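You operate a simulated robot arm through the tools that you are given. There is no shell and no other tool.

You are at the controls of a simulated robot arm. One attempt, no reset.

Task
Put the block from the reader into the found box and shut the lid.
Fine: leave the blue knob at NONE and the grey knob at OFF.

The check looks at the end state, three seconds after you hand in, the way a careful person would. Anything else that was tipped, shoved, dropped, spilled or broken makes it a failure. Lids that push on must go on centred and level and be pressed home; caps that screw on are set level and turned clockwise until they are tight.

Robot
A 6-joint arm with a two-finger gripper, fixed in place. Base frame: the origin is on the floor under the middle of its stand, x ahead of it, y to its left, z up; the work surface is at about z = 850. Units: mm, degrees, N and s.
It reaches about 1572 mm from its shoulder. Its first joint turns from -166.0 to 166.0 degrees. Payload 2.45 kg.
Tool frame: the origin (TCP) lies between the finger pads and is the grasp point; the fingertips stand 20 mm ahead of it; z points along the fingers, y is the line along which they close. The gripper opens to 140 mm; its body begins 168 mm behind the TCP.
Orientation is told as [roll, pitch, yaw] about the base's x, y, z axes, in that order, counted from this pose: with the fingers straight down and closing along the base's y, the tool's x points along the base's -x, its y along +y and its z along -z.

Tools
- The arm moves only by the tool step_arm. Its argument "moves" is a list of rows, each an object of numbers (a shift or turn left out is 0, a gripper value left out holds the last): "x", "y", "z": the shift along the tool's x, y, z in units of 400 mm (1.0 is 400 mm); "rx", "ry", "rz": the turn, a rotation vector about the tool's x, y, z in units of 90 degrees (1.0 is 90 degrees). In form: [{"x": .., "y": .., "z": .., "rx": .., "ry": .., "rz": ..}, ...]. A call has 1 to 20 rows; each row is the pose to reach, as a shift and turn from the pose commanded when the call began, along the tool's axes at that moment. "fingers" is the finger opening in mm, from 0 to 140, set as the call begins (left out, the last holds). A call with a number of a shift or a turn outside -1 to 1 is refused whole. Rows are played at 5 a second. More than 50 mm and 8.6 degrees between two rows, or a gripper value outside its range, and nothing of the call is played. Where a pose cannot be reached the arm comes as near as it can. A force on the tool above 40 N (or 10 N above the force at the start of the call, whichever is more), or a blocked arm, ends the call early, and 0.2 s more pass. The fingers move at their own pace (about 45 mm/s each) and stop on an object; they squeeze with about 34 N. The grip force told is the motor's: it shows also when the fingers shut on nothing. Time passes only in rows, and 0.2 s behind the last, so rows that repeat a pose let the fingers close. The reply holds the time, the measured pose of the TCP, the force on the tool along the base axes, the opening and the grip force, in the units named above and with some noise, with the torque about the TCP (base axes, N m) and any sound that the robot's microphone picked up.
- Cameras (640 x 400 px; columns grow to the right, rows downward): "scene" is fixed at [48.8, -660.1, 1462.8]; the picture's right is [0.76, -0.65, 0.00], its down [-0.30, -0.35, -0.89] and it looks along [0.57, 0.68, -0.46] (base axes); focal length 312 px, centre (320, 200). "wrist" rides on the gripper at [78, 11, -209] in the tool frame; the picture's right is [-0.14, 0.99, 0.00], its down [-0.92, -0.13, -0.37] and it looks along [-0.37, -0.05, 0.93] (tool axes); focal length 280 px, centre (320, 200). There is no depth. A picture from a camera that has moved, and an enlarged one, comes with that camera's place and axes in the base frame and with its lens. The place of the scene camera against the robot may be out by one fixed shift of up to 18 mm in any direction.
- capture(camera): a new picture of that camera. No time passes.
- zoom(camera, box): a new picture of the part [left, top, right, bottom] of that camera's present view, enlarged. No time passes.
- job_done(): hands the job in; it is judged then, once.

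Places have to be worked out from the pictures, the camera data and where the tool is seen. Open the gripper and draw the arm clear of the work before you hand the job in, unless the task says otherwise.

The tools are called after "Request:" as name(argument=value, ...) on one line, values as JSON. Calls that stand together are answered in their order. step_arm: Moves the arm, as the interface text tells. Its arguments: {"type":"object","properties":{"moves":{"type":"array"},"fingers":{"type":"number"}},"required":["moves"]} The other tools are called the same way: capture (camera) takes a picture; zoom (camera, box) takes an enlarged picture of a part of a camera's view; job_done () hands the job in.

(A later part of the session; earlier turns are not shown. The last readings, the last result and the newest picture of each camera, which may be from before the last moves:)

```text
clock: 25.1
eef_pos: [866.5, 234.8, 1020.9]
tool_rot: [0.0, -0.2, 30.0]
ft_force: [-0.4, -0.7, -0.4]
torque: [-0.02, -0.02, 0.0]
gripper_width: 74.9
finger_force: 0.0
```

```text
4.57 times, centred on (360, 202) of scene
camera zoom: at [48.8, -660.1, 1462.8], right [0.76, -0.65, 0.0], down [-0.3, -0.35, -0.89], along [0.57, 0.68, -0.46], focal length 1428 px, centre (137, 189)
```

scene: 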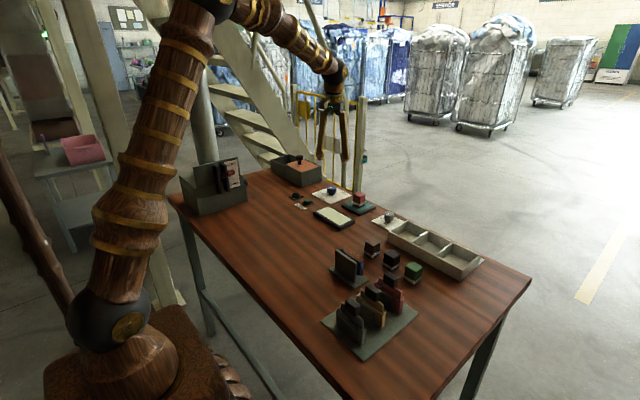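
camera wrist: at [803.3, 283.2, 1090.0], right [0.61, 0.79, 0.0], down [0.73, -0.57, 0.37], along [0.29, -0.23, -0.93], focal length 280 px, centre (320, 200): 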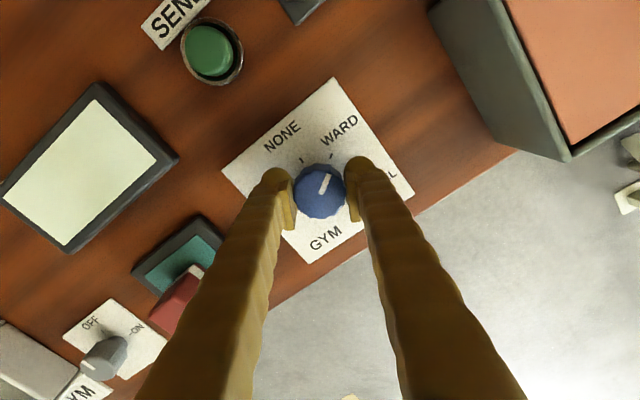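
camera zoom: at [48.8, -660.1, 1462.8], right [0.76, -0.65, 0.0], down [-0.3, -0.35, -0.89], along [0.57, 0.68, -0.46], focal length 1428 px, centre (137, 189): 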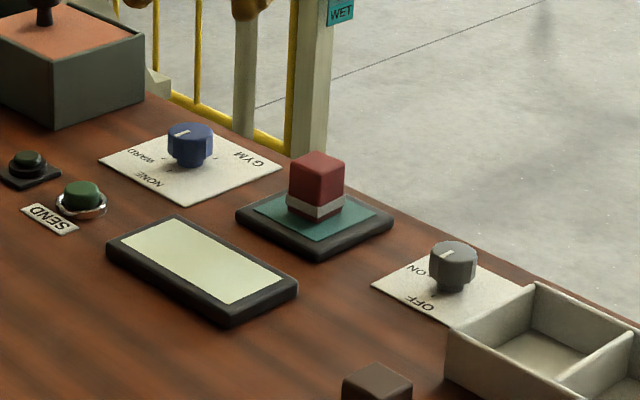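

Request:
zoom(camera="wrist", box=[290, 110, 350, 160])

Request:
zoom(camera="scene", box=[305, 178, 355, 210])

```text
8.00 times, centred on (320, 135) of wrist
camera zoom: at [791.8, 204.5, 1230.7], right [-0.38, 0.93, 0.0], down [0.86, 0.35, 0.37], along [0.34, 0.14, -0.93], focal length 2243 px, centre (320, 720)
```

zoom: 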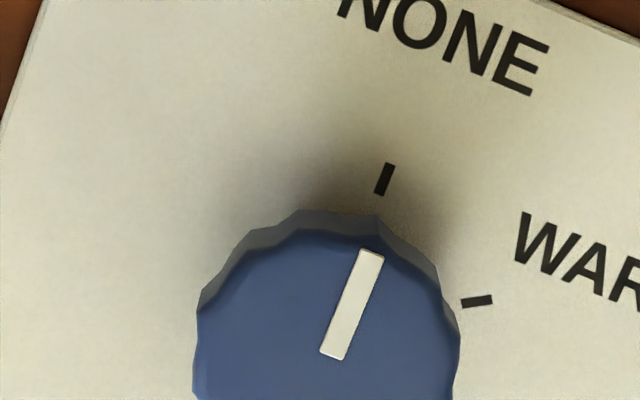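

```text
12.50 times, centred on (330, 194) of scene
camera zoom: at [48.8, -660.1, 1462.8], right [0.76, -0.65, 0.0], down [-0.3, -0.35, -0.89], along [0.57, 0.68, -0.46], focal length 3905 px, centre (195, 275)
```

zoom: 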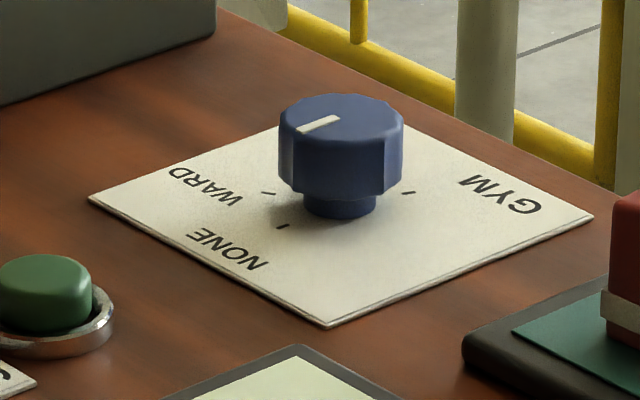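

Both knobs are set: pointer and tick line up at NONE. Next I go above the lid's black knob, estimated at (871.5, 464.6, top z ≈ 955), with the gripper square to the base.

Request:
step_arm(moves=[{"x": -0.05, "y": 0.082, "rz": 0.0556}, {"x": -0.1, "y": 0.164, "rz": 0.1111}, {"x": -0.15, "y": 0.2455, "rz": 0.1667}, {"x": -0.2, "y": 0.3274, "rz": 0.2222}, {"x": -0.25, "y": 0.4092, "rz": 0.2778}, {"x": -0.2994, "y": 0.4911, "rz": 0.3333}, {"x": -0.2994, "y": 0.4911, "rz": 0.3333}])

Request:
capture(camera="wrist")

Request:
zoom(camera="wrist", box=[210, 80, 430, 220])

```text
clock: 26.7
eef_pos: [869.7, 464.5, 1021.8]
tool_rot: [0.1, -0.2, -0.1]
ft_force: [0.4, 0.6, 0.3]
torque: [0.03, 0.01, 0.02]
gripper_width: 74.8
finger_force: 0.1
```

```text
taken
camera wrist: at [790.9, 474.5, 1230.3], right [0.14, 0.99, 0.0], down [0.92, -0.13, 0.37], along [0.37, -0.05, -0.93], focal length 280 px, centre (320, 200)
```

wrist: 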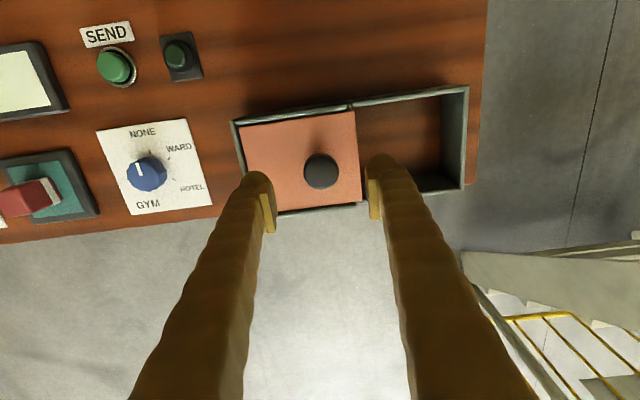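

```text
2.86 times, centred on (320, 150) of wrist
camera zoom: at [790.9, 474.5, 1230.3], right [0.14, 0.99, 0.0], down [0.92, -0.13, 0.37], along [0.37, -0.05, -0.93], focal length 801 px, centre (320, 343)
```

zoom: 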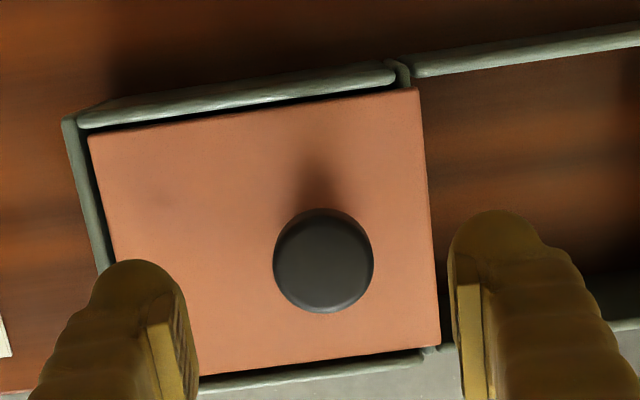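

Knob centre measured at (870, 465), directly under the TCP. I lower to about z 951, so the pads flank the knob head with the tips clear of the lid, then grip.

Request:
step_arm(moves=[{"z": 0.05}, {"z": 0.1}, {"z": 0.145}, {"z": 0.175}, {"z": 0.175}])

Request:
zoom(camera="scene", box=[255, 130, 345, 200])

Request:
capture(camera="wrist")

```text
clock: 27.9
eef_pos: [871.3, 463.8, 951.0]
tool_rot: [0.1, -0.2, 0.0]
ft_force: [-0.9, -0.6, -0.2]
torque: [0.01, 0.0, -0.01]
gripper_width: 75.1
finger_force: 0.1
```

```text
5.71 times, centred on (300, 165) of scene
camera zoom: at [48.8, -660.1, 1462.8], right [0.76, -0.65, 0.0], down [-0.3, -0.35, -0.89], along [0.57, 0.68, -0.46], focal length 1785 px, centre (434, 400)
```

zoom: 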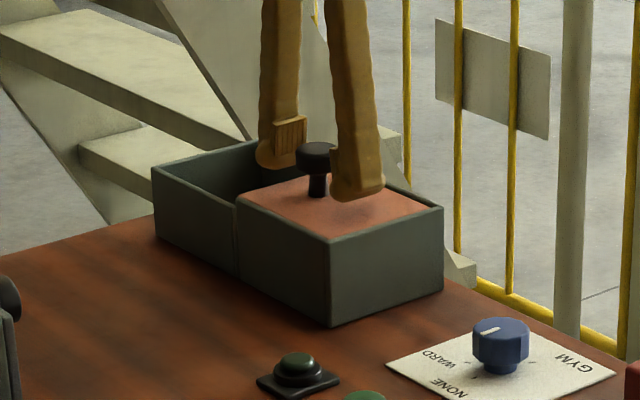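

```text
taken
camera wrist: at [791.5, 475.1, 1160.1], right [0.14, 0.99, 0.0], down [0.92, -0.13, 0.37], along [0.37, -0.05, -0.93], focal length 280 px, centre (320, 200)
```

wrist: 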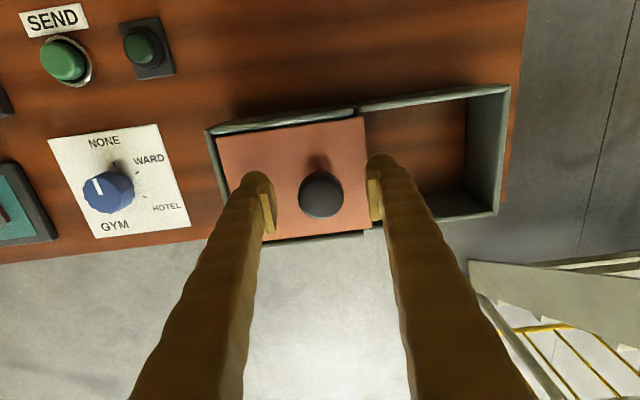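

Request:
step_arm(moves=[{"z": 0.0075}, {"z": 0.0075}])

Request:
step_arm(fingers=20, moves=[{"z": 0}, {"z": 0}, {"z": 0}, {"z": 0}])

Request:
capture(camera="wrist")

Request:
zoom(camera="scene", box=[255, 130, 345, 200])

```text
clock: 28.5
eef_pos: [871.2, 464.5, 948.9]
tool_rot: [0.0, -0.2, 0.0]
ft_force: [0.7, -0.1, -0.7]
torque: [0.01, 0.0, 0.0]
gripper_width: 74.8
finger_force: 0.0
```

```text
clock: 29.5
eef_pos: [870.8, 464.4, 948.5]
tool_rot: [0.1, -0.2, 0.0]
ft_force: [1.7, 9.0, -0.1]
torque: [-0.01, -0.04, -0.01]
gripper_width: 32.1
finger_force: 35.1
```

```text
taken
camera wrist: at [791.4, 475.5, 1157.3], right [0.14, 0.99, 0.0], down [0.92, -0.13, 0.37], along [0.37, -0.05, -0.93], focal length 280 px, centre (320, 200)
```

wrist: 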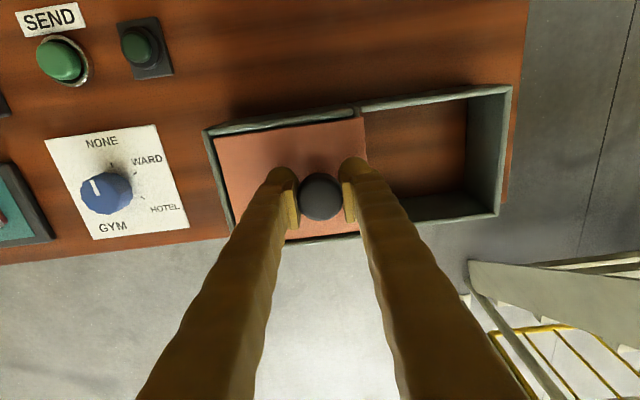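

```text
5.71 times, centred on (300, 165) of scene
camera zoom: at [48.8, -660.1, 1462.8], right [0.76, -0.65, 0.0], down [-0.3, -0.35, -0.89], along [0.57, 0.68, -0.46], focal length 1785 px, centre (434, 400)
```

zoom: 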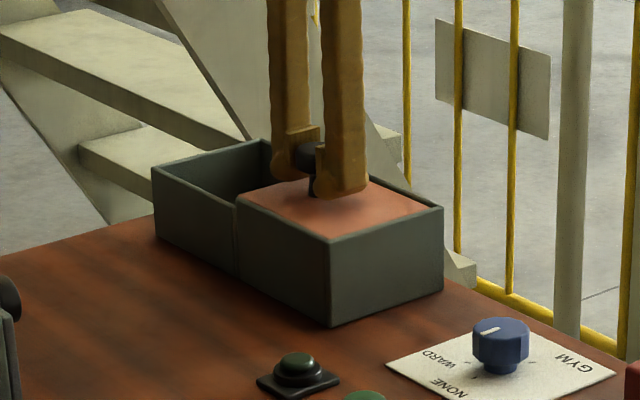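

The lid knob is held. I try sliding the lid +y by 15 mm and watch the force.

Request:
step_arm(moves=[{"y": 0.0125}, {"y": 0.025}, {"y": 0.0375}, {"y": 0.0375}])

Request:
zoom(camera="wrist", box=[190, 70, 520, 260])

```text
clock: 30.5
eef_pos: [871.4, 479.5, 949.1]
tool_rot: [0.1, -0.1, 0.0]
ft_force: [-7.1, 0.3, -1.1]
torque: [-0.02, -0.07, 0.03]
gripper_width: 32.0
finger_force: 44.6
```

```text
1.94 times, centred on (355, 165) of wrist
camera zoom: at [791.5, 490.7, 1157.3], right [0.14, 0.99, 0.0], down [0.92, -0.13, 0.37], along [0.37, -0.05, -0.93], focal length 544 px, centre (252, 268)
```

zoom: 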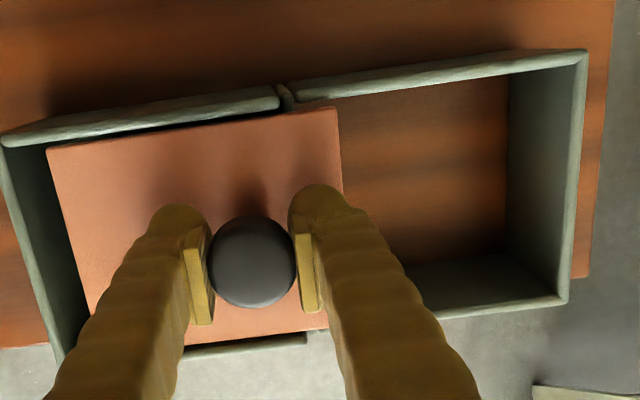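

It slides freely. I keep sliding it open in small steps.

Request:
step_arm(moves=[{"y": 0.04}, {"y": 0.08}, {"y": 0.12}, {"y": 0.16}, {"y": 0.2}, {"y": 0.2}])

Request:
capture(camera="wrist")

Request:
zoom(camera="scene", box=[255, 130, 345, 200])

```text
clock: 31.9
eef_pos: [871.0, 559.4, 949.0]
tool_rot: [0.0, -0.2, -0.1]
ft_force: [-13.8, 1.0, -17.2]
torque: [-0.01, 0.0, 0.07]
gripper_width: 32.1
finger_force: 45.2
```

```text
taken
camera wrist: at [791.7, 570.7, 1157.4], right [0.14, 0.99, 0.0], down [0.92, -0.13, 0.37], along [0.37, -0.05, -0.93], focal length 280 px, centre (320, 200)
```

wrist: 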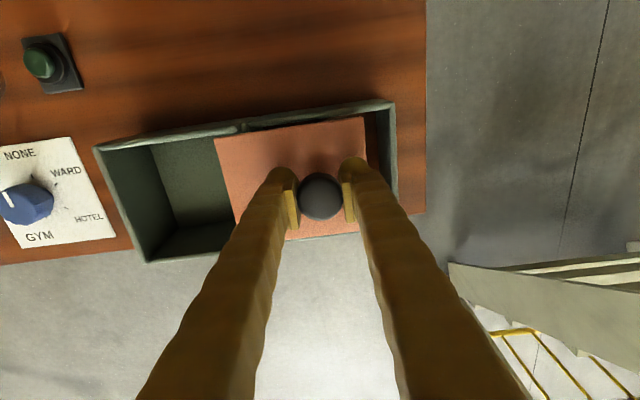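

```text
5.71 times, centred on (300, 165) of scene
camera zoom: at [48.8, -660.1, 1462.8], right [0.76, -0.65, 0.0], down [-0.3, -0.35, -0.89], along [0.57, 0.68, -0.46], focal length 1785 px, centre (434, 400)
```

zoom: 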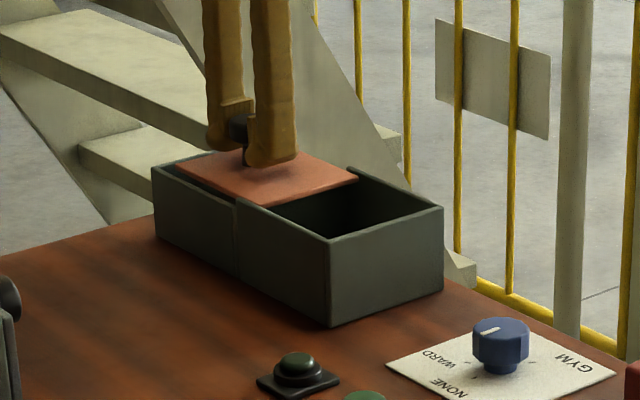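

With the lid back, the left half shows a solid green floor, so that is the found box and the right half is the run-out. A small pull (−14 N x, −17 N z) has built up, so I ease the pose slightly and slide further.

Request:
step_arm(moves=[{"x": 0.0025, "z": 0.003}, {"x": 0.0025, "z": 0.004}])

Request:
step_arm(moves=[{"y": 0.0125}, {"y": 0.025}, {"y": 0.0375}, {"y": 0.05}, {"y": 0.05}])

Request:
capture(camera="wrist")

Request:
zoom(camera="scene", box=[255, 130, 345, 200])

```text
clock: 32.5
eef_pos: [870.4, 559.9, 949.2]
tool_rot: [0.1, -0.2, 0.0]
ft_force: [-2.0, -1.1, 2.1]
torque: [-0.06, 0.18, -0.02]
gripper_width: 31.9
finger_force: 44.9
```

```text
clock: 33.7
eef_pos: [871.8, 580.3, 949.2]
tool_rot: [0.2, -0.3, 0.0]
ft_force: [19.0, 1.8, 25.6]
torque: [0.03, -0.14, -0.01]
gripper_width: 31.9
finger_force: 45.2
```

```text
taken
camera wrist: at [791.0, 590.2, 1157.1], right [0.14, 0.99, 0.0], down [0.92, -0.13, 0.37], along [0.37, -0.05, -0.93], focal length 280 px, centre (320, 200)
```

wrist: 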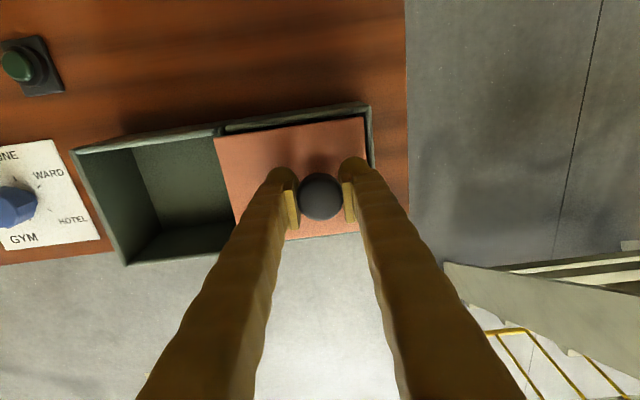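

```text
5.71 times, centred on (300, 165) of scene
camera zoom: at [48.8, -660.1, 1462.8], right [0.76, -0.65, 0.0], down [-0.3, -0.35, -0.89], along [0.57, 0.68, -0.46], focal length 1785 px, centre (434, 400)
```

zoom: 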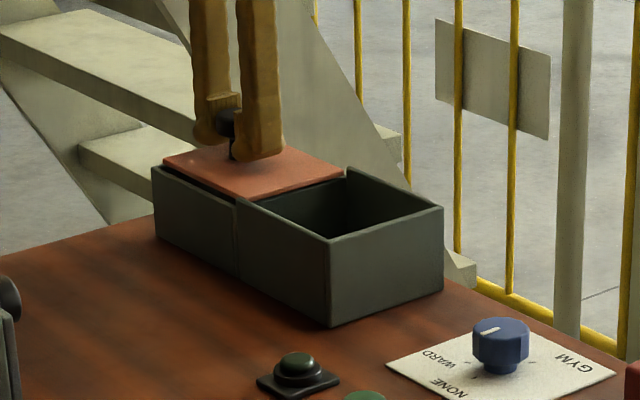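

The lid is now nearly at the end of the run-out and the box is fully open (~110 mm). I relieve the residual load, then release and lift away.

Request:
step_arm(moves=[{"x": -0.003, "z": -0.003}, {"x": -0.003, "z": -0.004}])

Request:
step_arm(fingers=70, moves=[{"z": 0}, {"z": 0}, {"z": 0}, {"z": 0}])

Request:
step_arm(moves=[{"z": -0.05}, {"z": -0.12}, {"z": -0.22}, {"x": 0.05, "y": -0.08, "z": -0.3}, {"x": 0.1, "y": -0.16, "z": -0.32}, {"x": 0.12, "y": -0.24, "z": -0.32}, {"x": 0.12, "y": -0.3, "z": -0.32}, {"x": 0.12, "y": -0.3, "z": -0.32}])

Request:
capture(camera="wrist")

Request:
zoom(camera="wrist", box=[200, 90, 460, 250])

Request:
zoom(camera="scene", box=[255, 130, 345, 200])

```text
clock: 34.3
eef_pos: [870.3, 579.3, 948.9]
tool_rot: [0.2, -0.2, 0.0]
ft_force: [8.6, 0.3, 10.9]
torque: [0.04, -0.12, 0.0]
gripper_width: 31.8
finger_force: 45.0
```

```text
clock: 35.3
eef_pos: [871.1, 579.8, 949.5]
tool_rot: [0.1, -0.2, 0.0]
ft_force: [-0.5, -0.6, 0.0]
torque: [0.03, 0.0, -0.01]
gripper_width: 69.9
finger_force: 0.2
```

```text
clock: 37.1
eef_pos: [822.5, 459.0, 1077.7]
tool_rot: [0.2, -0.1, -0.1]
ft_force: [0.9, 1.6, -0.2]
torque: [0.01, 0.01, -0.01]
gripper_width: 70.1
finger_force: 0.0
```

```text
taken
camera wrist: at [743.0, 470.1, 1285.2], right [0.14, 0.99, 0.0], down [0.92, -0.13, 0.37], along [0.37, -0.05, -0.93], focal length 280 px, centre (320, 200)
```

wrist: 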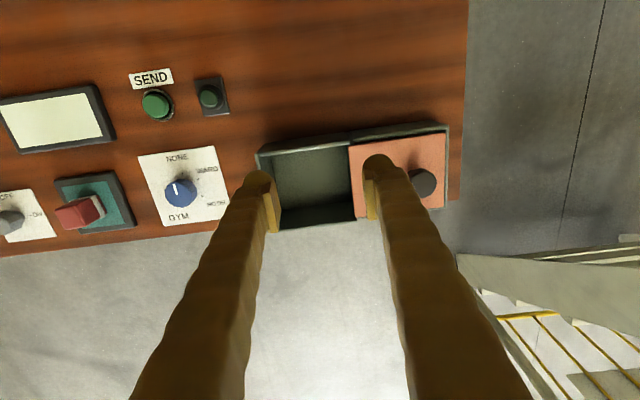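

```text
2.46 times, centred on (330, 170) of wrist
camera zoom: at [743.0, 470.1, 1285.2], right [0.14, 0.99, 0.0], down [0.92, -0.13, 0.37], along [0.37, -0.05, -0.93], focal length 690 px, centre (295, 274)
```

zoom: 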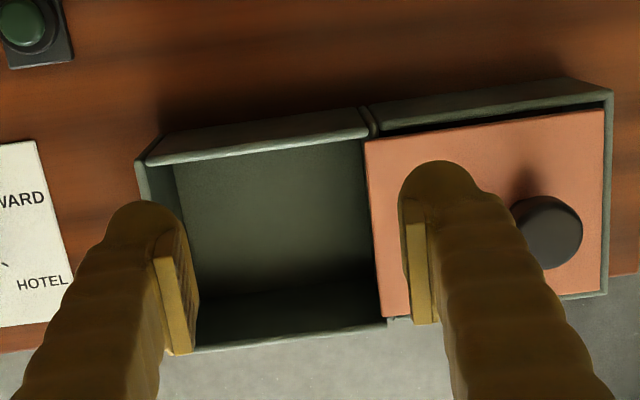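

```text
5.71 times, centred on (300, 165) of scene
camera zoom: at [48.8, -660.1, 1462.8], right [0.76, -0.65, 0.0], down [-0.3, -0.35, -0.89], along [0.57, 0.68, -0.46], focal length 1785 px, centre (434, 400)
```

zoom: 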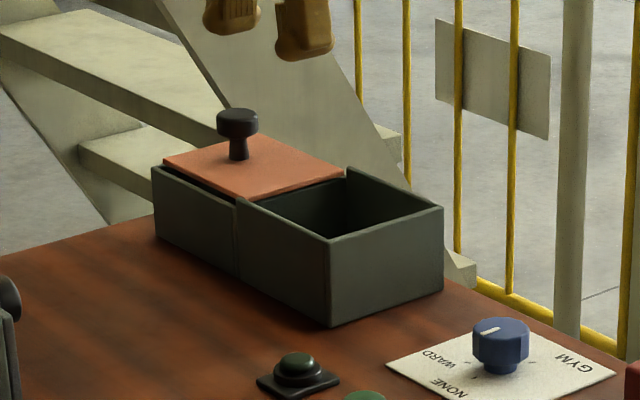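

The lid rests level on the run-out and the box is open and empty (inner y ≈ 384–498, x ≈ 818–922). Now I travel to above the reader to look at the red block.

Request:
step_arm(moves=[{"x": -0.003, "y": -0.0935}, {"x": -0.006, "y": -0.187}, {"x": -0.009, "y": -0.2805}, {"x": -0.012, "y": -0.374}, {"x": -0.015, "y": -0.4675, "z": 0.03}, {"x": -0.018, "y": -0.561, "z": 0.06}, {"x": -0.021, "y": -0.6545, "z": 0.1}, {"x": -0.024, "y": -0.748, "z": 0.14}, {"x": -0.027, "y": -0.8415, "z": 0.17}, {"x": -0.03, "y": -0.935, "z": 0.1925}, {"x": -0.03, "y": -0.935, "z": 0.1925}])

Request:
capture(camera="wrist")

Request:
zoom(camera="wrist", box=[240, 110, 400, 230])

Request:
zoom(camera="scene", box=[335, 180, 395, 222])

```text
clock: 39.5
eef_pos: [835.4, 85.1, 1000.7]
tool_rot: [0.0, -0.2, -0.1]
ft_force: [0.4, 1.5, -0.1]
torque: [-0.02, -0.05, -0.02]
gripper_width: 69.9
finger_force: 0.2
```

```text
taken
camera wrist: at [755.8, 96.3, 1208.3], right [0.14, 0.99, 0.0], down [0.92, -0.13, 0.37], along [0.37, -0.05, -0.93], focal length 280 px, centre (320, 200)
```

wrist: 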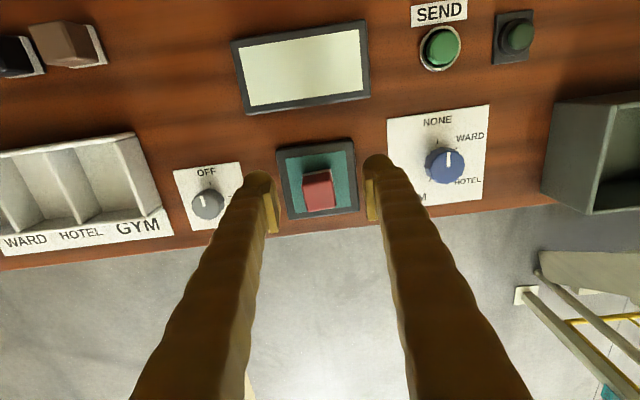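

```text
3.33 times, centred on (320, 170) of wrist
camera zoom: at [755.8, 96.3, 1208.3], right [0.14, 0.99, 0.0], down [0.92, -0.13, 0.37], along [0.37, -0.05, -0.93], focal length 935 px, centre (320, 300)
```

zoom: 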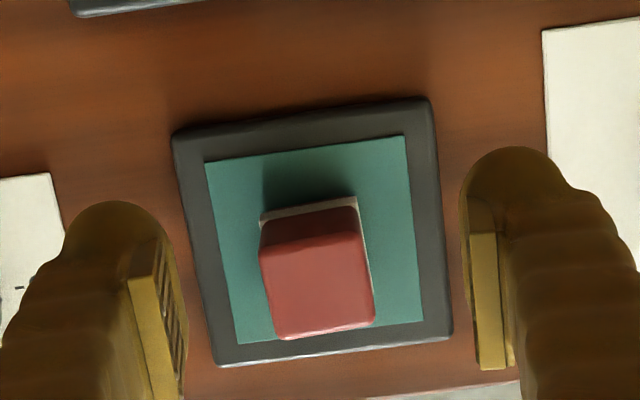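

```text
9.52 times, centred on (365, 201) of scene
camera zoom: at [48.8, -660.1, 1462.8], right [0.76, -0.65, 0.0], down [-0.3, -0.35, -0.89], along [0.57, 0.68, -0.46], focal length 2975 px, centre (-109, 190)
```

zoom: 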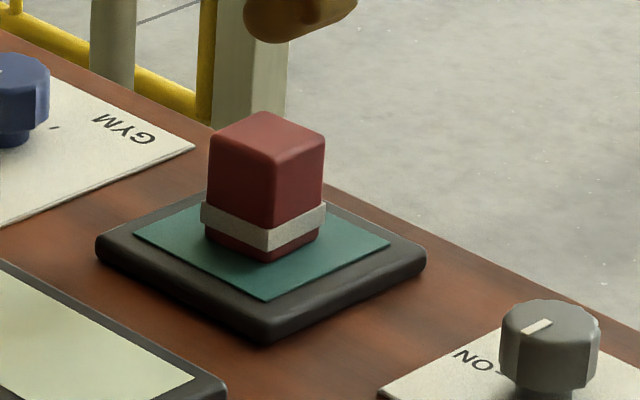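

The red block is ~36 mm square, centred near (870, 80), standing on the reader (top z ≈ 864) up to z ≈ 910, square to the axes. I centre over it and lower with fingers at 70 mm.

Request:
step_arm(moves=[{"x": -0.045, "y": -0.006}, {"x": -0.087, "y": -0.012}, {"x": -0.087, "y": -0.012, "z": 0.07}, {"x": -0.087, "y": -0.012, "z": 0.14}, {"x": -0.087, "y": -0.012, "z": 0.2}, {"x": -0.087, "y": -0.012, "z": 0.24}, {"x": -0.087, "y": -0.012, "z": 0.26}, {"x": -0.087, "y": -0.012, "z": 0.26}])

Request:
capture(camera="wrist")

Request:
zoom(camera="scene", box=[335, 170, 395, 222])

Request:
zoom(camera="wrist", box=[240, 110, 400, 250])

```text
clock: 41.3
eef_pos: [869.6, 81.6, 894.6]
tool_rot: [0.1, -0.3, 0.1]
ft_force: [0.1, 0.2, -0.5]
torque: [-0.02, 0.0, 0.01]
gripper_width: 70.3
finger_force: 0.0
```

```text
taken
camera wrist: at [790.4, 91.9, 1103.4], right [0.14, 0.99, 0.0], down [0.92, -0.13, 0.37], along [0.37, -0.05, -0.93], focal length 280 px, centre (320, 200)
```

wrist: 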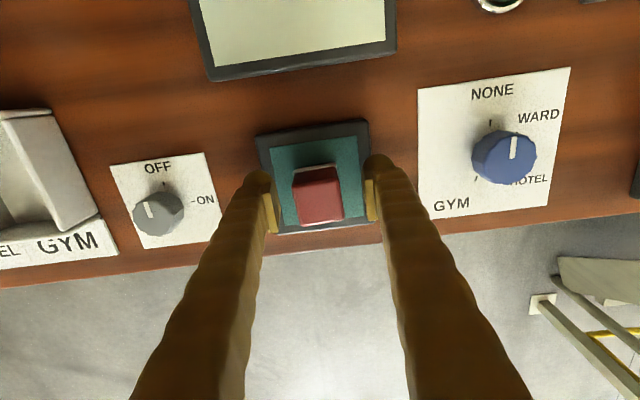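

```text
7.69 times, centred on (365, 196) of scene
camera zoom: at [48.8, -660.1, 1462.8], right [0.76, -0.65, 0.0], down [-0.3, -0.35, -0.89], along [0.57, 0.68, -0.46], focal length 2403 px, centre (-26, 231)
```

zoom: 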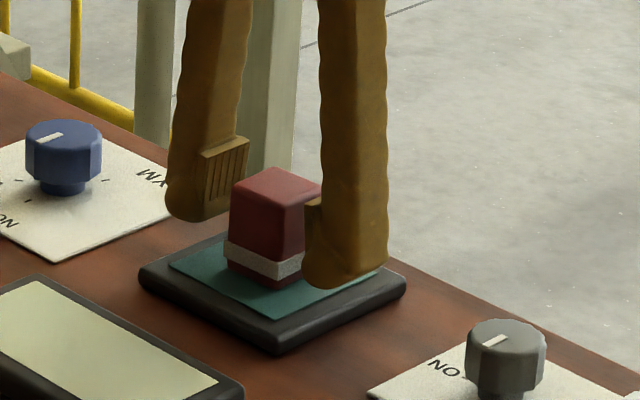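

```text
2.86 times, centred on (320, 180) of wrist
camera zoom: at [790.4, 91.9, 1103.4], right [0.14, 0.99, 0.0], down [0.92, -0.13, 0.37], along [0.37, -0.05, -0.93], focal length 801 px, centre (320, 257)
```

zoom: 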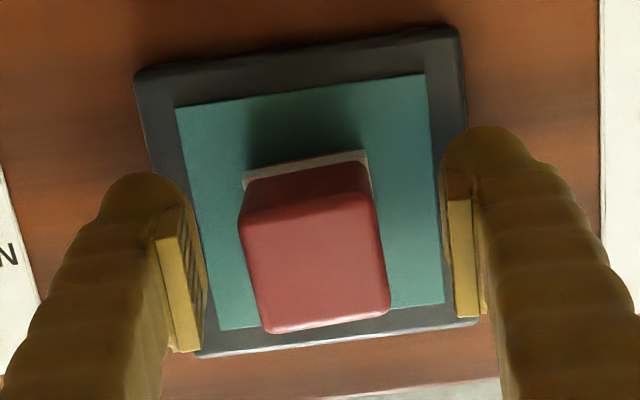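

The block sits between the pads, centred within a millimetre. I close on it.

Request:
step_arm(fingers=20, moves=[{"y": -0.002}, {"y": -0.002}, {"y": -0.002}, {"y": -0.002}])

Request:
zoom(camera="wrist", box=[240, 110, 400, 250])

```text
clock: 42.3
eef_pos: [869.4, 80.6, 895.3]
tool_rot: [0.1, -0.2, -0.1]
ft_force: [-0.1, -1.3, -0.6]
torque: [0.01, -0.01, 0.02]
gripper_width: 34.3
finger_force: 33.8
```

```text
2.86 times, centred on (320, 180) of wrist
camera zoom: at [790.4, 91.0, 1103.7], right [0.14, 0.99, 0.0], down [0.92, -0.13, 0.37], along [0.37, -0.05, -0.93], focal length 801 px, centre (320, 257)
```

zoom: 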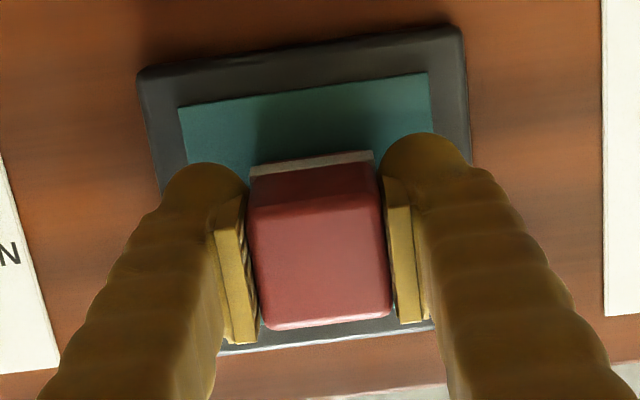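

Gripped at 34 mm with full force and no side load. I lift straight up slowly and check the weight and the scene.

Request:
step_arm(moves=[{"z": -0.01}, {"z": -0.03}, {"z": -0.07}, {"z": -0.13}, {"z": -0.2}, {"z": -0.27}, {"z": -0.35}, {"z": -0.35}])

Request:
capture(camera="wrist")

Request:
zoom(camera="scene", box=[270, 110, 430, 240])

```text
clock: 44.1
eef_pos: [871.2, 80.3, 1036.2]
tool_rot: [0.1, -0.2, 0.0]
ft_force: [-0.1, 0.3, -0.1]
torque: [-0.02, 0.03, 0.0]
gripper_width: 20.1
finger_force: 0.0
```

```text
taken
camera wrist: at [790.6, 90.0, 1244.2], right [0.14, 0.99, 0.0], down [0.92, -0.13, 0.37], along [0.37, -0.05, -0.93], focal length 280 px, centre (320, 200)
```

wrist: 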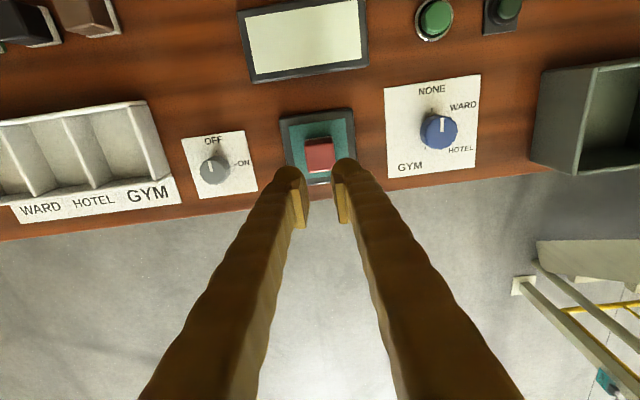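

```text
3.08 times, centred on (350, 175) of scene
camera zoom: at [48.8, -660.1, 1462.8], right [0.76, -0.65, 0.0], down [-0.3, -0.35, -0.89], along [0.57, 0.68, -0.46], focal length 961 px, centre (228, 277)
```

zoom: 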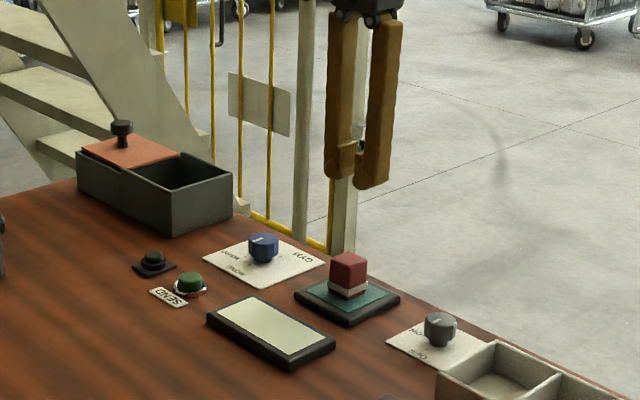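

The block slipped out of the grip and stayed on the reader, so something seems to hold it. I check that nothing shifted before trying again.

Request:
zoom(camera="scene", box=[335, 180, 395, 222])

Request:
zoom(camera="wrist", box=[260, 90, 380, 190])

Request:
zoom(camera="scene", box=[280, 185, 340, 215])

```text
9.52 times, centred on (365, 201) of scene
camera zoom: at [48.8, -660.1, 1462.8], right [0.76, -0.65, 0.0], down [-0.3, -0.35, -0.89], along [0.57, 0.68, -0.46], focal length 2975 px, centre (-109, 190)
```

zoom: 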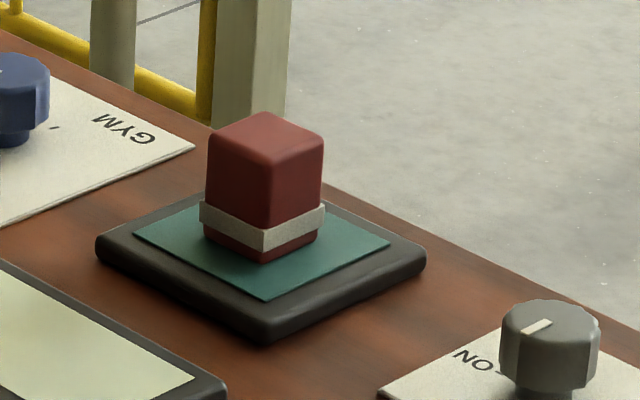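

```text
4.00 times, centred on (320, 140) of wrist
camera zoom: at [790.6, 90.0, 1244.2], right [0.14, 0.99, 0.0], down [0.92, -0.13, 0.37], along [0.37, -0.05, -0.93], focal length 1122 px, centre (320, 440)
```

zoom: 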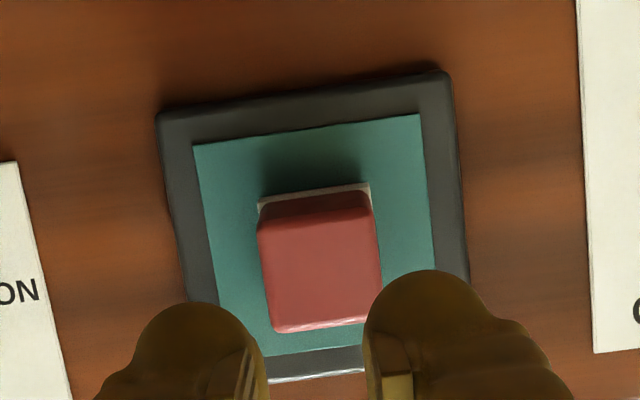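

```text
10.67 times, centred on (310, 200) of scene
camera zoom: at [48.8, -660.1, 1462.8], right [0.76, -0.65, 0.0], down [-0.3, -0.35, -0.89], along [0.57, 0.68, -0.46], focal length 3332 px, centre (427, 200)
```

zoom: 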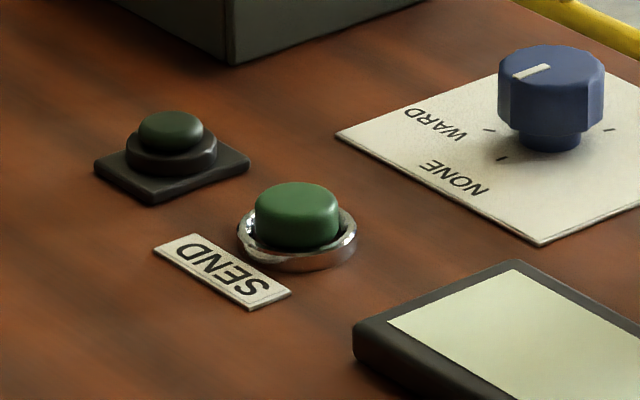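

The block moved at most a millimetre, so it isn't rigidly bolted but something resists. I'll re-grip a little lower and lift only a few millimetres to measure the holding force.

Request:
step_arm(fingers=70, moves=[{"z": 0}, {"z": 0.06}, {"z": 0.14}, {"z": 0.22}, {"z": 0.29}, {"z": 0.34}, {"z": 0.356}, {"z": 0.356}])

Request:
step_arm(fingers=0, moves=[{"z": 0}, {"z": 0}, {"z": 0}, {"z": 0}, {"z": 0}])

Request:
step_arm(moves=[{"z": -0.0025}, {"z": -0.0025}])

Request:
zoom(camera="wrist", box=[240, 110, 400, 250])

```text
clock: 45.9
eef_pos: [870.2, 80.2, 892.5]
tool_rot: [0.1, -0.2, 0.1]
ft_force: [-0.1, -0.6, 1.3]
torque: [0.01, -0.01, -0.01]
gripper_width: 70.1
finger_force: 0.0
```

```text
clock: 47.1
eef_pos: [870.0, 79.8, 893.7]
tool_rot: [0.1, -0.1, 0.0]
ft_force: [0.1, -0.3, -0.3]
torque: [0.01, -0.01, -0.01]
gripper_width: 34.3
finger_force: 33.8
```

```text
clock: 47.7
eef_pos: [870.5, 79.3, 894.5]
tool_rot: [0.1, -0.2, 0.1]
ft_force: [-0.6, -0.1, 0.3]
torque: [0.01, -0.01, 0.0]
gripper_width: 34.2
finger_force: 33.5
```

```text
2.86 times, centred on (320, 180) of wrist
camera zoom: at [791.1, 90.7, 1102.5], right [0.14, 0.99, 0.0], down [0.92, -0.13, 0.37], along [0.37, -0.05, -0.93], focal length 801 px, centre (320, 257)
```

zoom: 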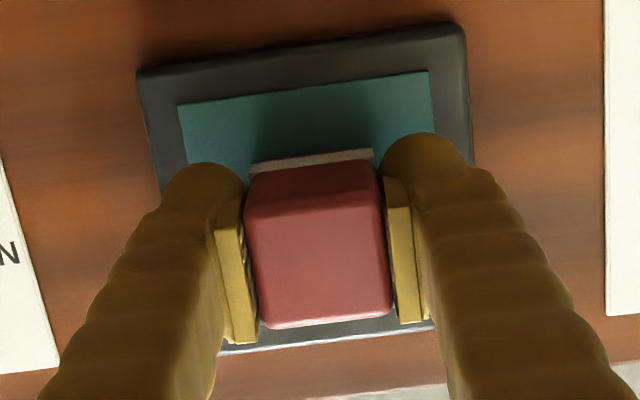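

Request:
step_arm(moves=[{"z": -0.005}, {"z": -0.005}])

Request:
zoom(camera="wrist", box=[240, 110, 400, 250])

Request:
zoom(camera="scene", box=[335, 180, 395, 222])

```text
clock: 48.3
eef_pos: [869.7, 79.8, 897.1]
tool_rot: [0.1, -0.2, 0.0]
ft_force: [0.4, 0.1, -0.4]
torque: [0.01, 0.02, -0.01]
gripper_width: 34.6
finger_force: 34.0
```

```text
2.86 times, centred on (320, 180) of wrist
camera zoom: at [791.2, 90.6, 1104.7], right [0.14, 0.99, 0.0], down [0.92, -0.13, 0.37], along [0.37, -0.05, -0.93], focal length 801 px, centre (320, 257)
```

zoom: 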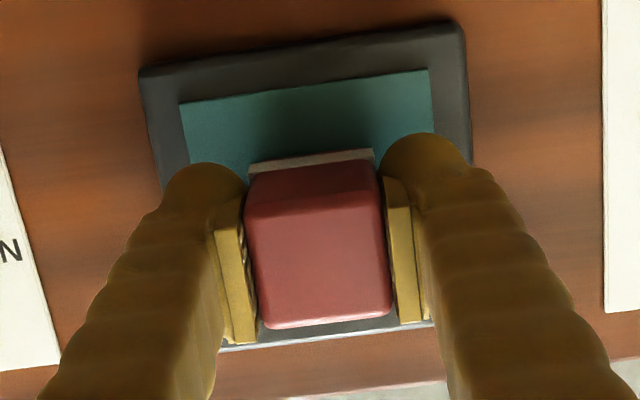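

```text
9.52 times, centred on (365, 201) of scene
camera zoom: at [48.8, -660.1, 1462.8], right [0.76, -0.65, 0.0], down [-0.3, -0.35, -0.89], along [0.57, 0.68, -0.46], focal length 2975 px, centre (-109, 190)
```

zoom: 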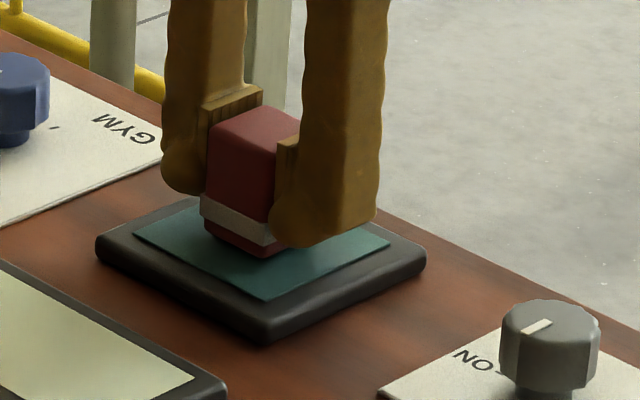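

Request:
zoom(camera="scene", box=[350, 188, 375, 210])

Request:
step_arm(moves=[{"z": -0.0075}, {"z": -0.0075}])

Request:
zoom(camera="scene", box=[350, 188, 375, 210])

Request:
zoom(camera="wrist", box=[240, 110, 400, 250])

```text
16.00 times, centred on (362, 199) of scene
camera zoom: at [48.8, -660.1, 1462.8], right [0.76, -0.65, 0.0], down [-0.3, -0.35, -0.89], along [0.57, 0.68, -0.46], focal length 4999 px, centre (-360, 216)
```

zoom: 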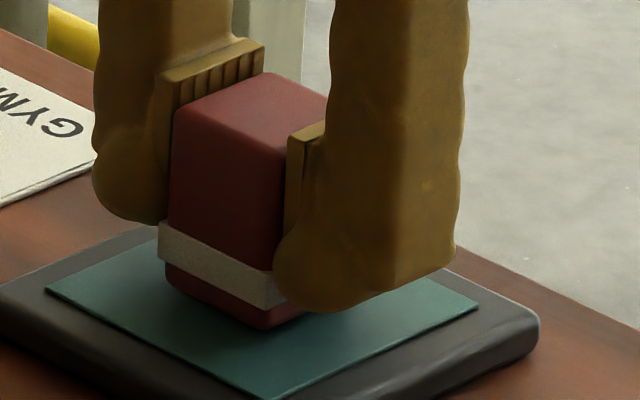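

```text
clock: 48.9
eef_pos: [871.5, 79.4, 898.6]
tool_rot: [0.1, -0.2, -0.2]
ft_force: [-0.2, -0.6, 0.1]
torque: [-0.02, 0.0, 0.01]
gripper_width: 34.4
finger_force: 34.2
```

```text
16.00 times, centred on (362, 199) of scene
camera zoom: at [48.8, -660.1, 1462.8], right [0.76, -0.65, 0.0], down [-0.3, -0.35, -0.89], along [0.57, 0.68, -0.46], focal length 4999 px, centre (-360, 216)
```

zoom: 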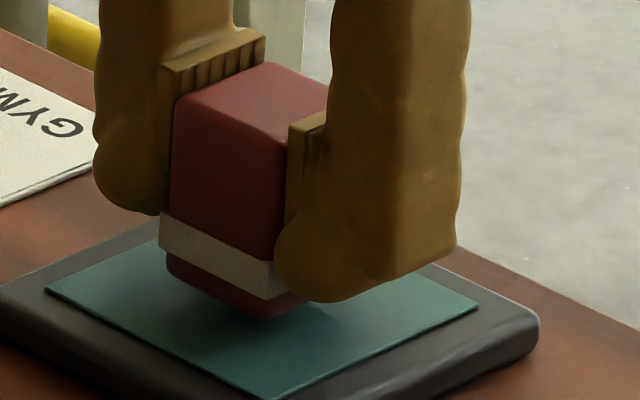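

```text
2.86 times, centred on (320, 180) of wrist
camera zoom: at [791.2, 90.5, 1107.5], right [0.14, 0.99, 0.0], down [0.92, -0.13, 0.37], along [0.37, -0.05, -0.93], focal length 801 px, centre (320, 257)
```

zoom: 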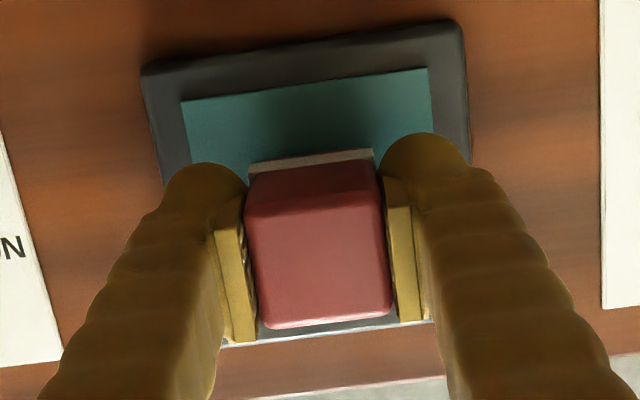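

The block does rise with the gripper now, with hardly any weight; the earlier lift was probably too fast. I continue slowly and watch for slip.

Request:
step_arm(moves=[{"z": -0.005}, {"z": -0.01}, {"z": -0.015}, {"z": -0.02}, {"z": -0.025}, {"z": -0.03}, {"z": -0.03}])

Request:
zoom(camera="scene", box=[350, 183, 375, 205])

Request:
zoom(camera="wrist", box=[240, 110, 400, 250])

```text
clock: 50.5
eef_pos: [869.6, 80.5, 911.4]
tool_rot: [0.1, -0.3, 0.1]
ft_force: [-0.3, 0.2, 0.1]
torque: [-0.03, 0.01, 0.0]
gripper_width: 34.1
finger_force: 34.0
```

```text
16.00 times, centred on (362, 194) of scene
camera zoom: at [48.8, -660.1, 1462.8], right [0.76, -0.65, 0.0], down [-0.3, -0.35, -0.89], along [0.57, 0.68, -0.46], focal length 4999 px, centre (-360, 296)
```

zoom: 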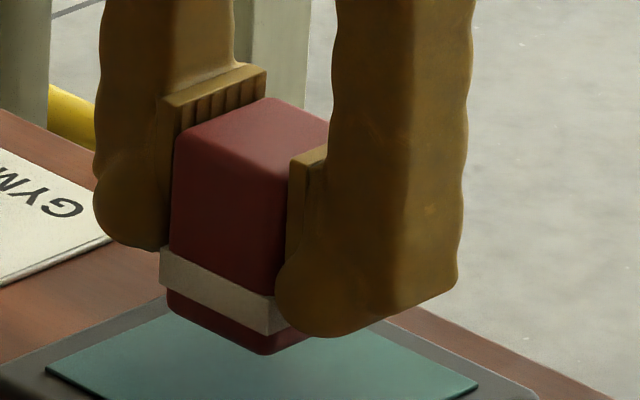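

```text
2.86 times, centred on (320, 180) of wrist
camera zoom: at [790.9, 90.8, 1119.7], right [0.14, 0.99, 0.0], down [0.92, -0.13, 0.37], along [0.37, -0.05, -0.93], focal length 801 px, centre (320, 257)
```

zoom: 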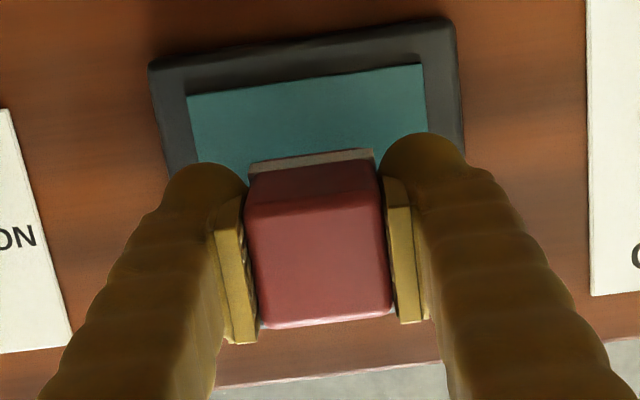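

No slip relative to the pads. I lift on at a gentle pace to about z 1000.

Request:
step_arm(moves=[{"z": -0.015}, {"z": -0.03}, {"z": -0.045}, {"z": -0.06}, {"z": -0.075}, {"z": -0.09}, {"z": -0.105}, {"z": -0.12}, {"z": -0.135}, {"z": -0.15}, {"z": -0.165}, {"z": -0.18}, {"z": -0.195}, {"z": -0.21}, {"z": -0.225}, {"z": -0.225}])

Request:
capture(camera="scene")

Request:
zoom(camera="wrist", box=[240, 110, 400, 250])

```text
clock: 53.9
eef_pos: [870.9, 79.4, 1000.8]
tool_rot: [0.2, -0.2, 0.1]
ft_force: [1.1, -0.3, -0.3]
torque: [-0.02, -0.01, -0.02]
gripper_width: 34.5
finger_force: 34.2
```

```text
taken
```

scene: 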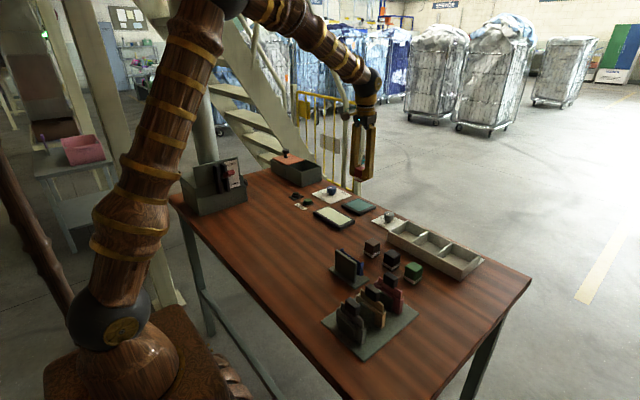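

```text
2.86 times, centred on (320, 180) of wrist
camera zoom: at [790.5, 90.3, 1209.4], right [0.14, 0.99, 0.0], down [0.92, -0.13, 0.37], along [0.37, -0.05, -0.93], focal length 801 px, centre (320, 257)
```

zoom: 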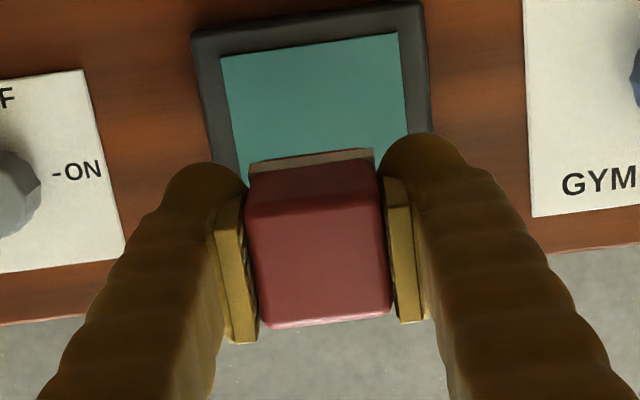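

Still held firmly. I traverse +y at this height to above the open box, around (870, 441).

Request:
step_arm(moves=[{"y": 0.02}, {"y": 0.06}, {"y": 0.11}, {"y": 0.16}, {"y": 0.21}, {"y": 0.26}, {"y": 0.31}, {"y": 0.36}, {"y": 0.41}, {"y": 0.46}, {"y": 0.51}, {"y": 0.56}, {"y": 0.61}, {"y": 0.66}, {"y": 0.71}, {"y": 0.76}, {"y": 0.81}, {"y": 0.86}, {"y": 0.89}, {"y": 0.9}])

Request:
capture(camera="wrist")

Request:
zoom(camera="wrist", box=[200, 90, 460, 250])

Request:
zoom(camera="scene", box=[255, 120, 345, 190])

```text
clock: 58.1
eef_pos: [869.9, 440.2, 1000.6]
tool_rot: [0.1, -0.1, 0.0]
ft_force: [-0.4, 0.1, -0.6]
torque: [0.01, 0.0, -0.04]
gripper_width: 34.6
finger_force: 34.1
```

```text
taken
camera wrist: at [790.8, 451.0, 1209.9], right [0.14, 0.99, 0.0], down [0.92, -0.13, 0.37], along [0.37, -0.05, -0.93], focal length 280 px, centre (320, 200)
```

wrist: 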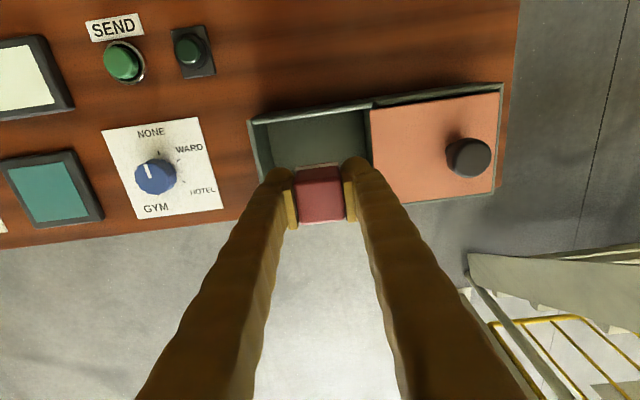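

```text
2.46 times, centred on (330, 170) of wrist
camera zoom: at [790.8, 451.0, 1209.9], right [0.14, 0.99, 0.0], down [0.92, -0.13, 0.37], along [0.37, -0.05, -0.93], focal length 690 px, centre (295, 274)
```

zoom: 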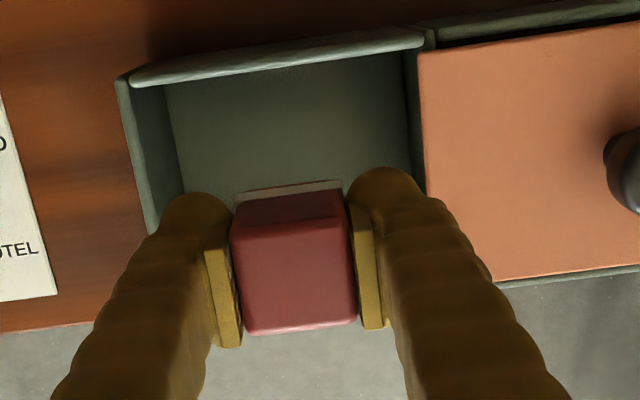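

```text
5.71 times, centred on (300, 155) of scene
camera zoom: at [48.8, -660.1, 1462.8], right [0.76, -0.65, 0.0], down [-0.3, -0.35, -0.89], along [0.57, 0.68, -0.46], focal length 1785 px, centre (434, 457)
```

zoom: 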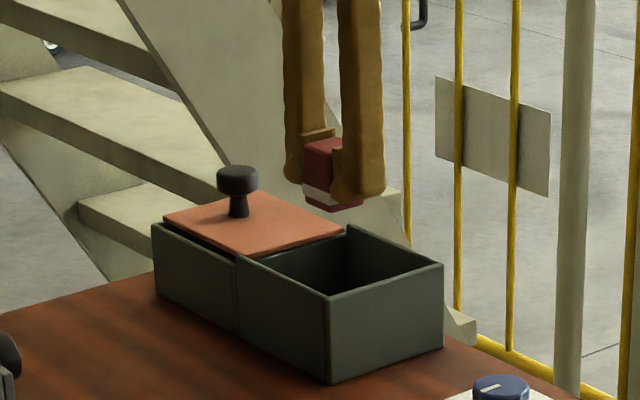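

The block is centred over the opening (interior y ≈ 383–496, TCP y = 440). I lower it slowly into the box.

Request:
step_arm(moves=[{"z": 0.02}, {"z": 0.045}, {"z": 0.07}, {"z": 0.095}, {"z": 0.12}, {"z": 0.145}, {"z": 0.17}, {"z": 0.195}, {"z": 0.22}, {"z": 0.24}, {"z": 0.255}, {"z": 0.2625}, {"z": 0.2625}])

Request:
capture(camera="wrist")

Request:
zoom(camera="wrist", box=[200, 90, 460, 250])

Request:
zoom(camera="scene", box=[255, 130, 345, 200])

```text
clock: 60.9
eef_pos: [869.9, 439.4, 896.8]
tool_rot: [0.1, -0.1, -0.1]
ft_force: [-0.4, -0.1, -0.2]
torque: [-0.01, -0.02, -0.02]
gripper_width: 34.3
finger_force: 33.5
```

```text
taken
camera wrist: at [790.7, 450.8, 1104.7], right [0.14, 0.99, 0.0], down [0.92, -0.13, 0.37], along [0.37, -0.05, -0.93], focal length 280 px, centre (320, 200)
```

wrist: 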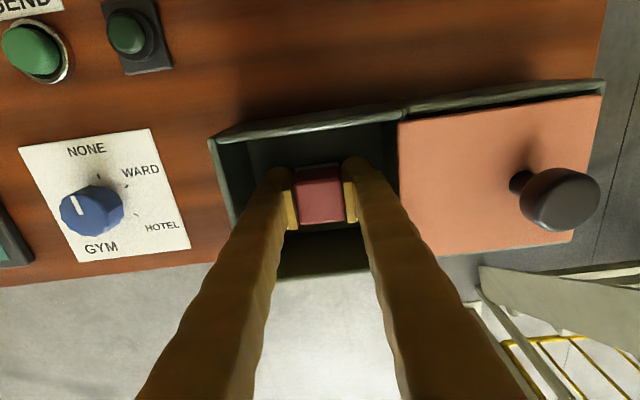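

```text
2.46 times, centred on (330, 170) of wrist
camera zoom: at [790.7, 450.8, 1104.7], right [0.14, 0.99, 0.0], down [0.92, -0.13, 0.37], along [0.37, -0.05, -0.93], focal length 690 px, centre (295, 274)
```

zoom: 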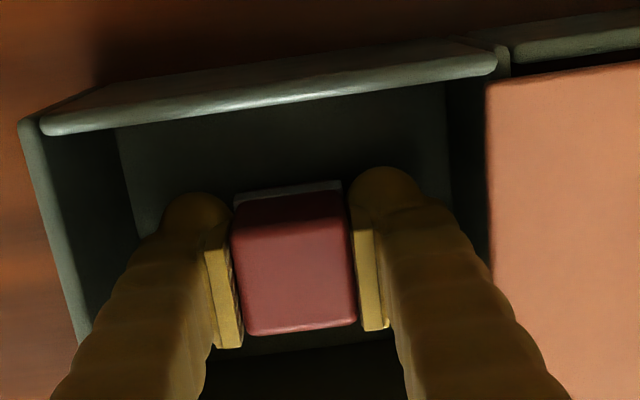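

```text
5.71 times, centred on (300, 165) of scene
camera zoom: at [48.8, -660.1, 1462.8], right [0.76, -0.65, 0.0], down [-0.3, -0.35, -0.89], along [0.57, 0.68, -0.46], focal length 1785 px, centre (434, 400)
```

zoom: 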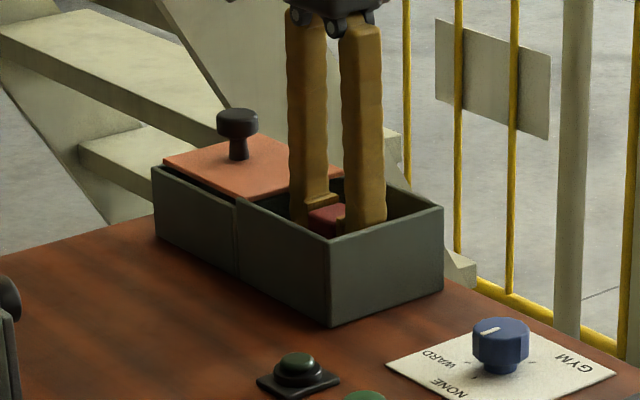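

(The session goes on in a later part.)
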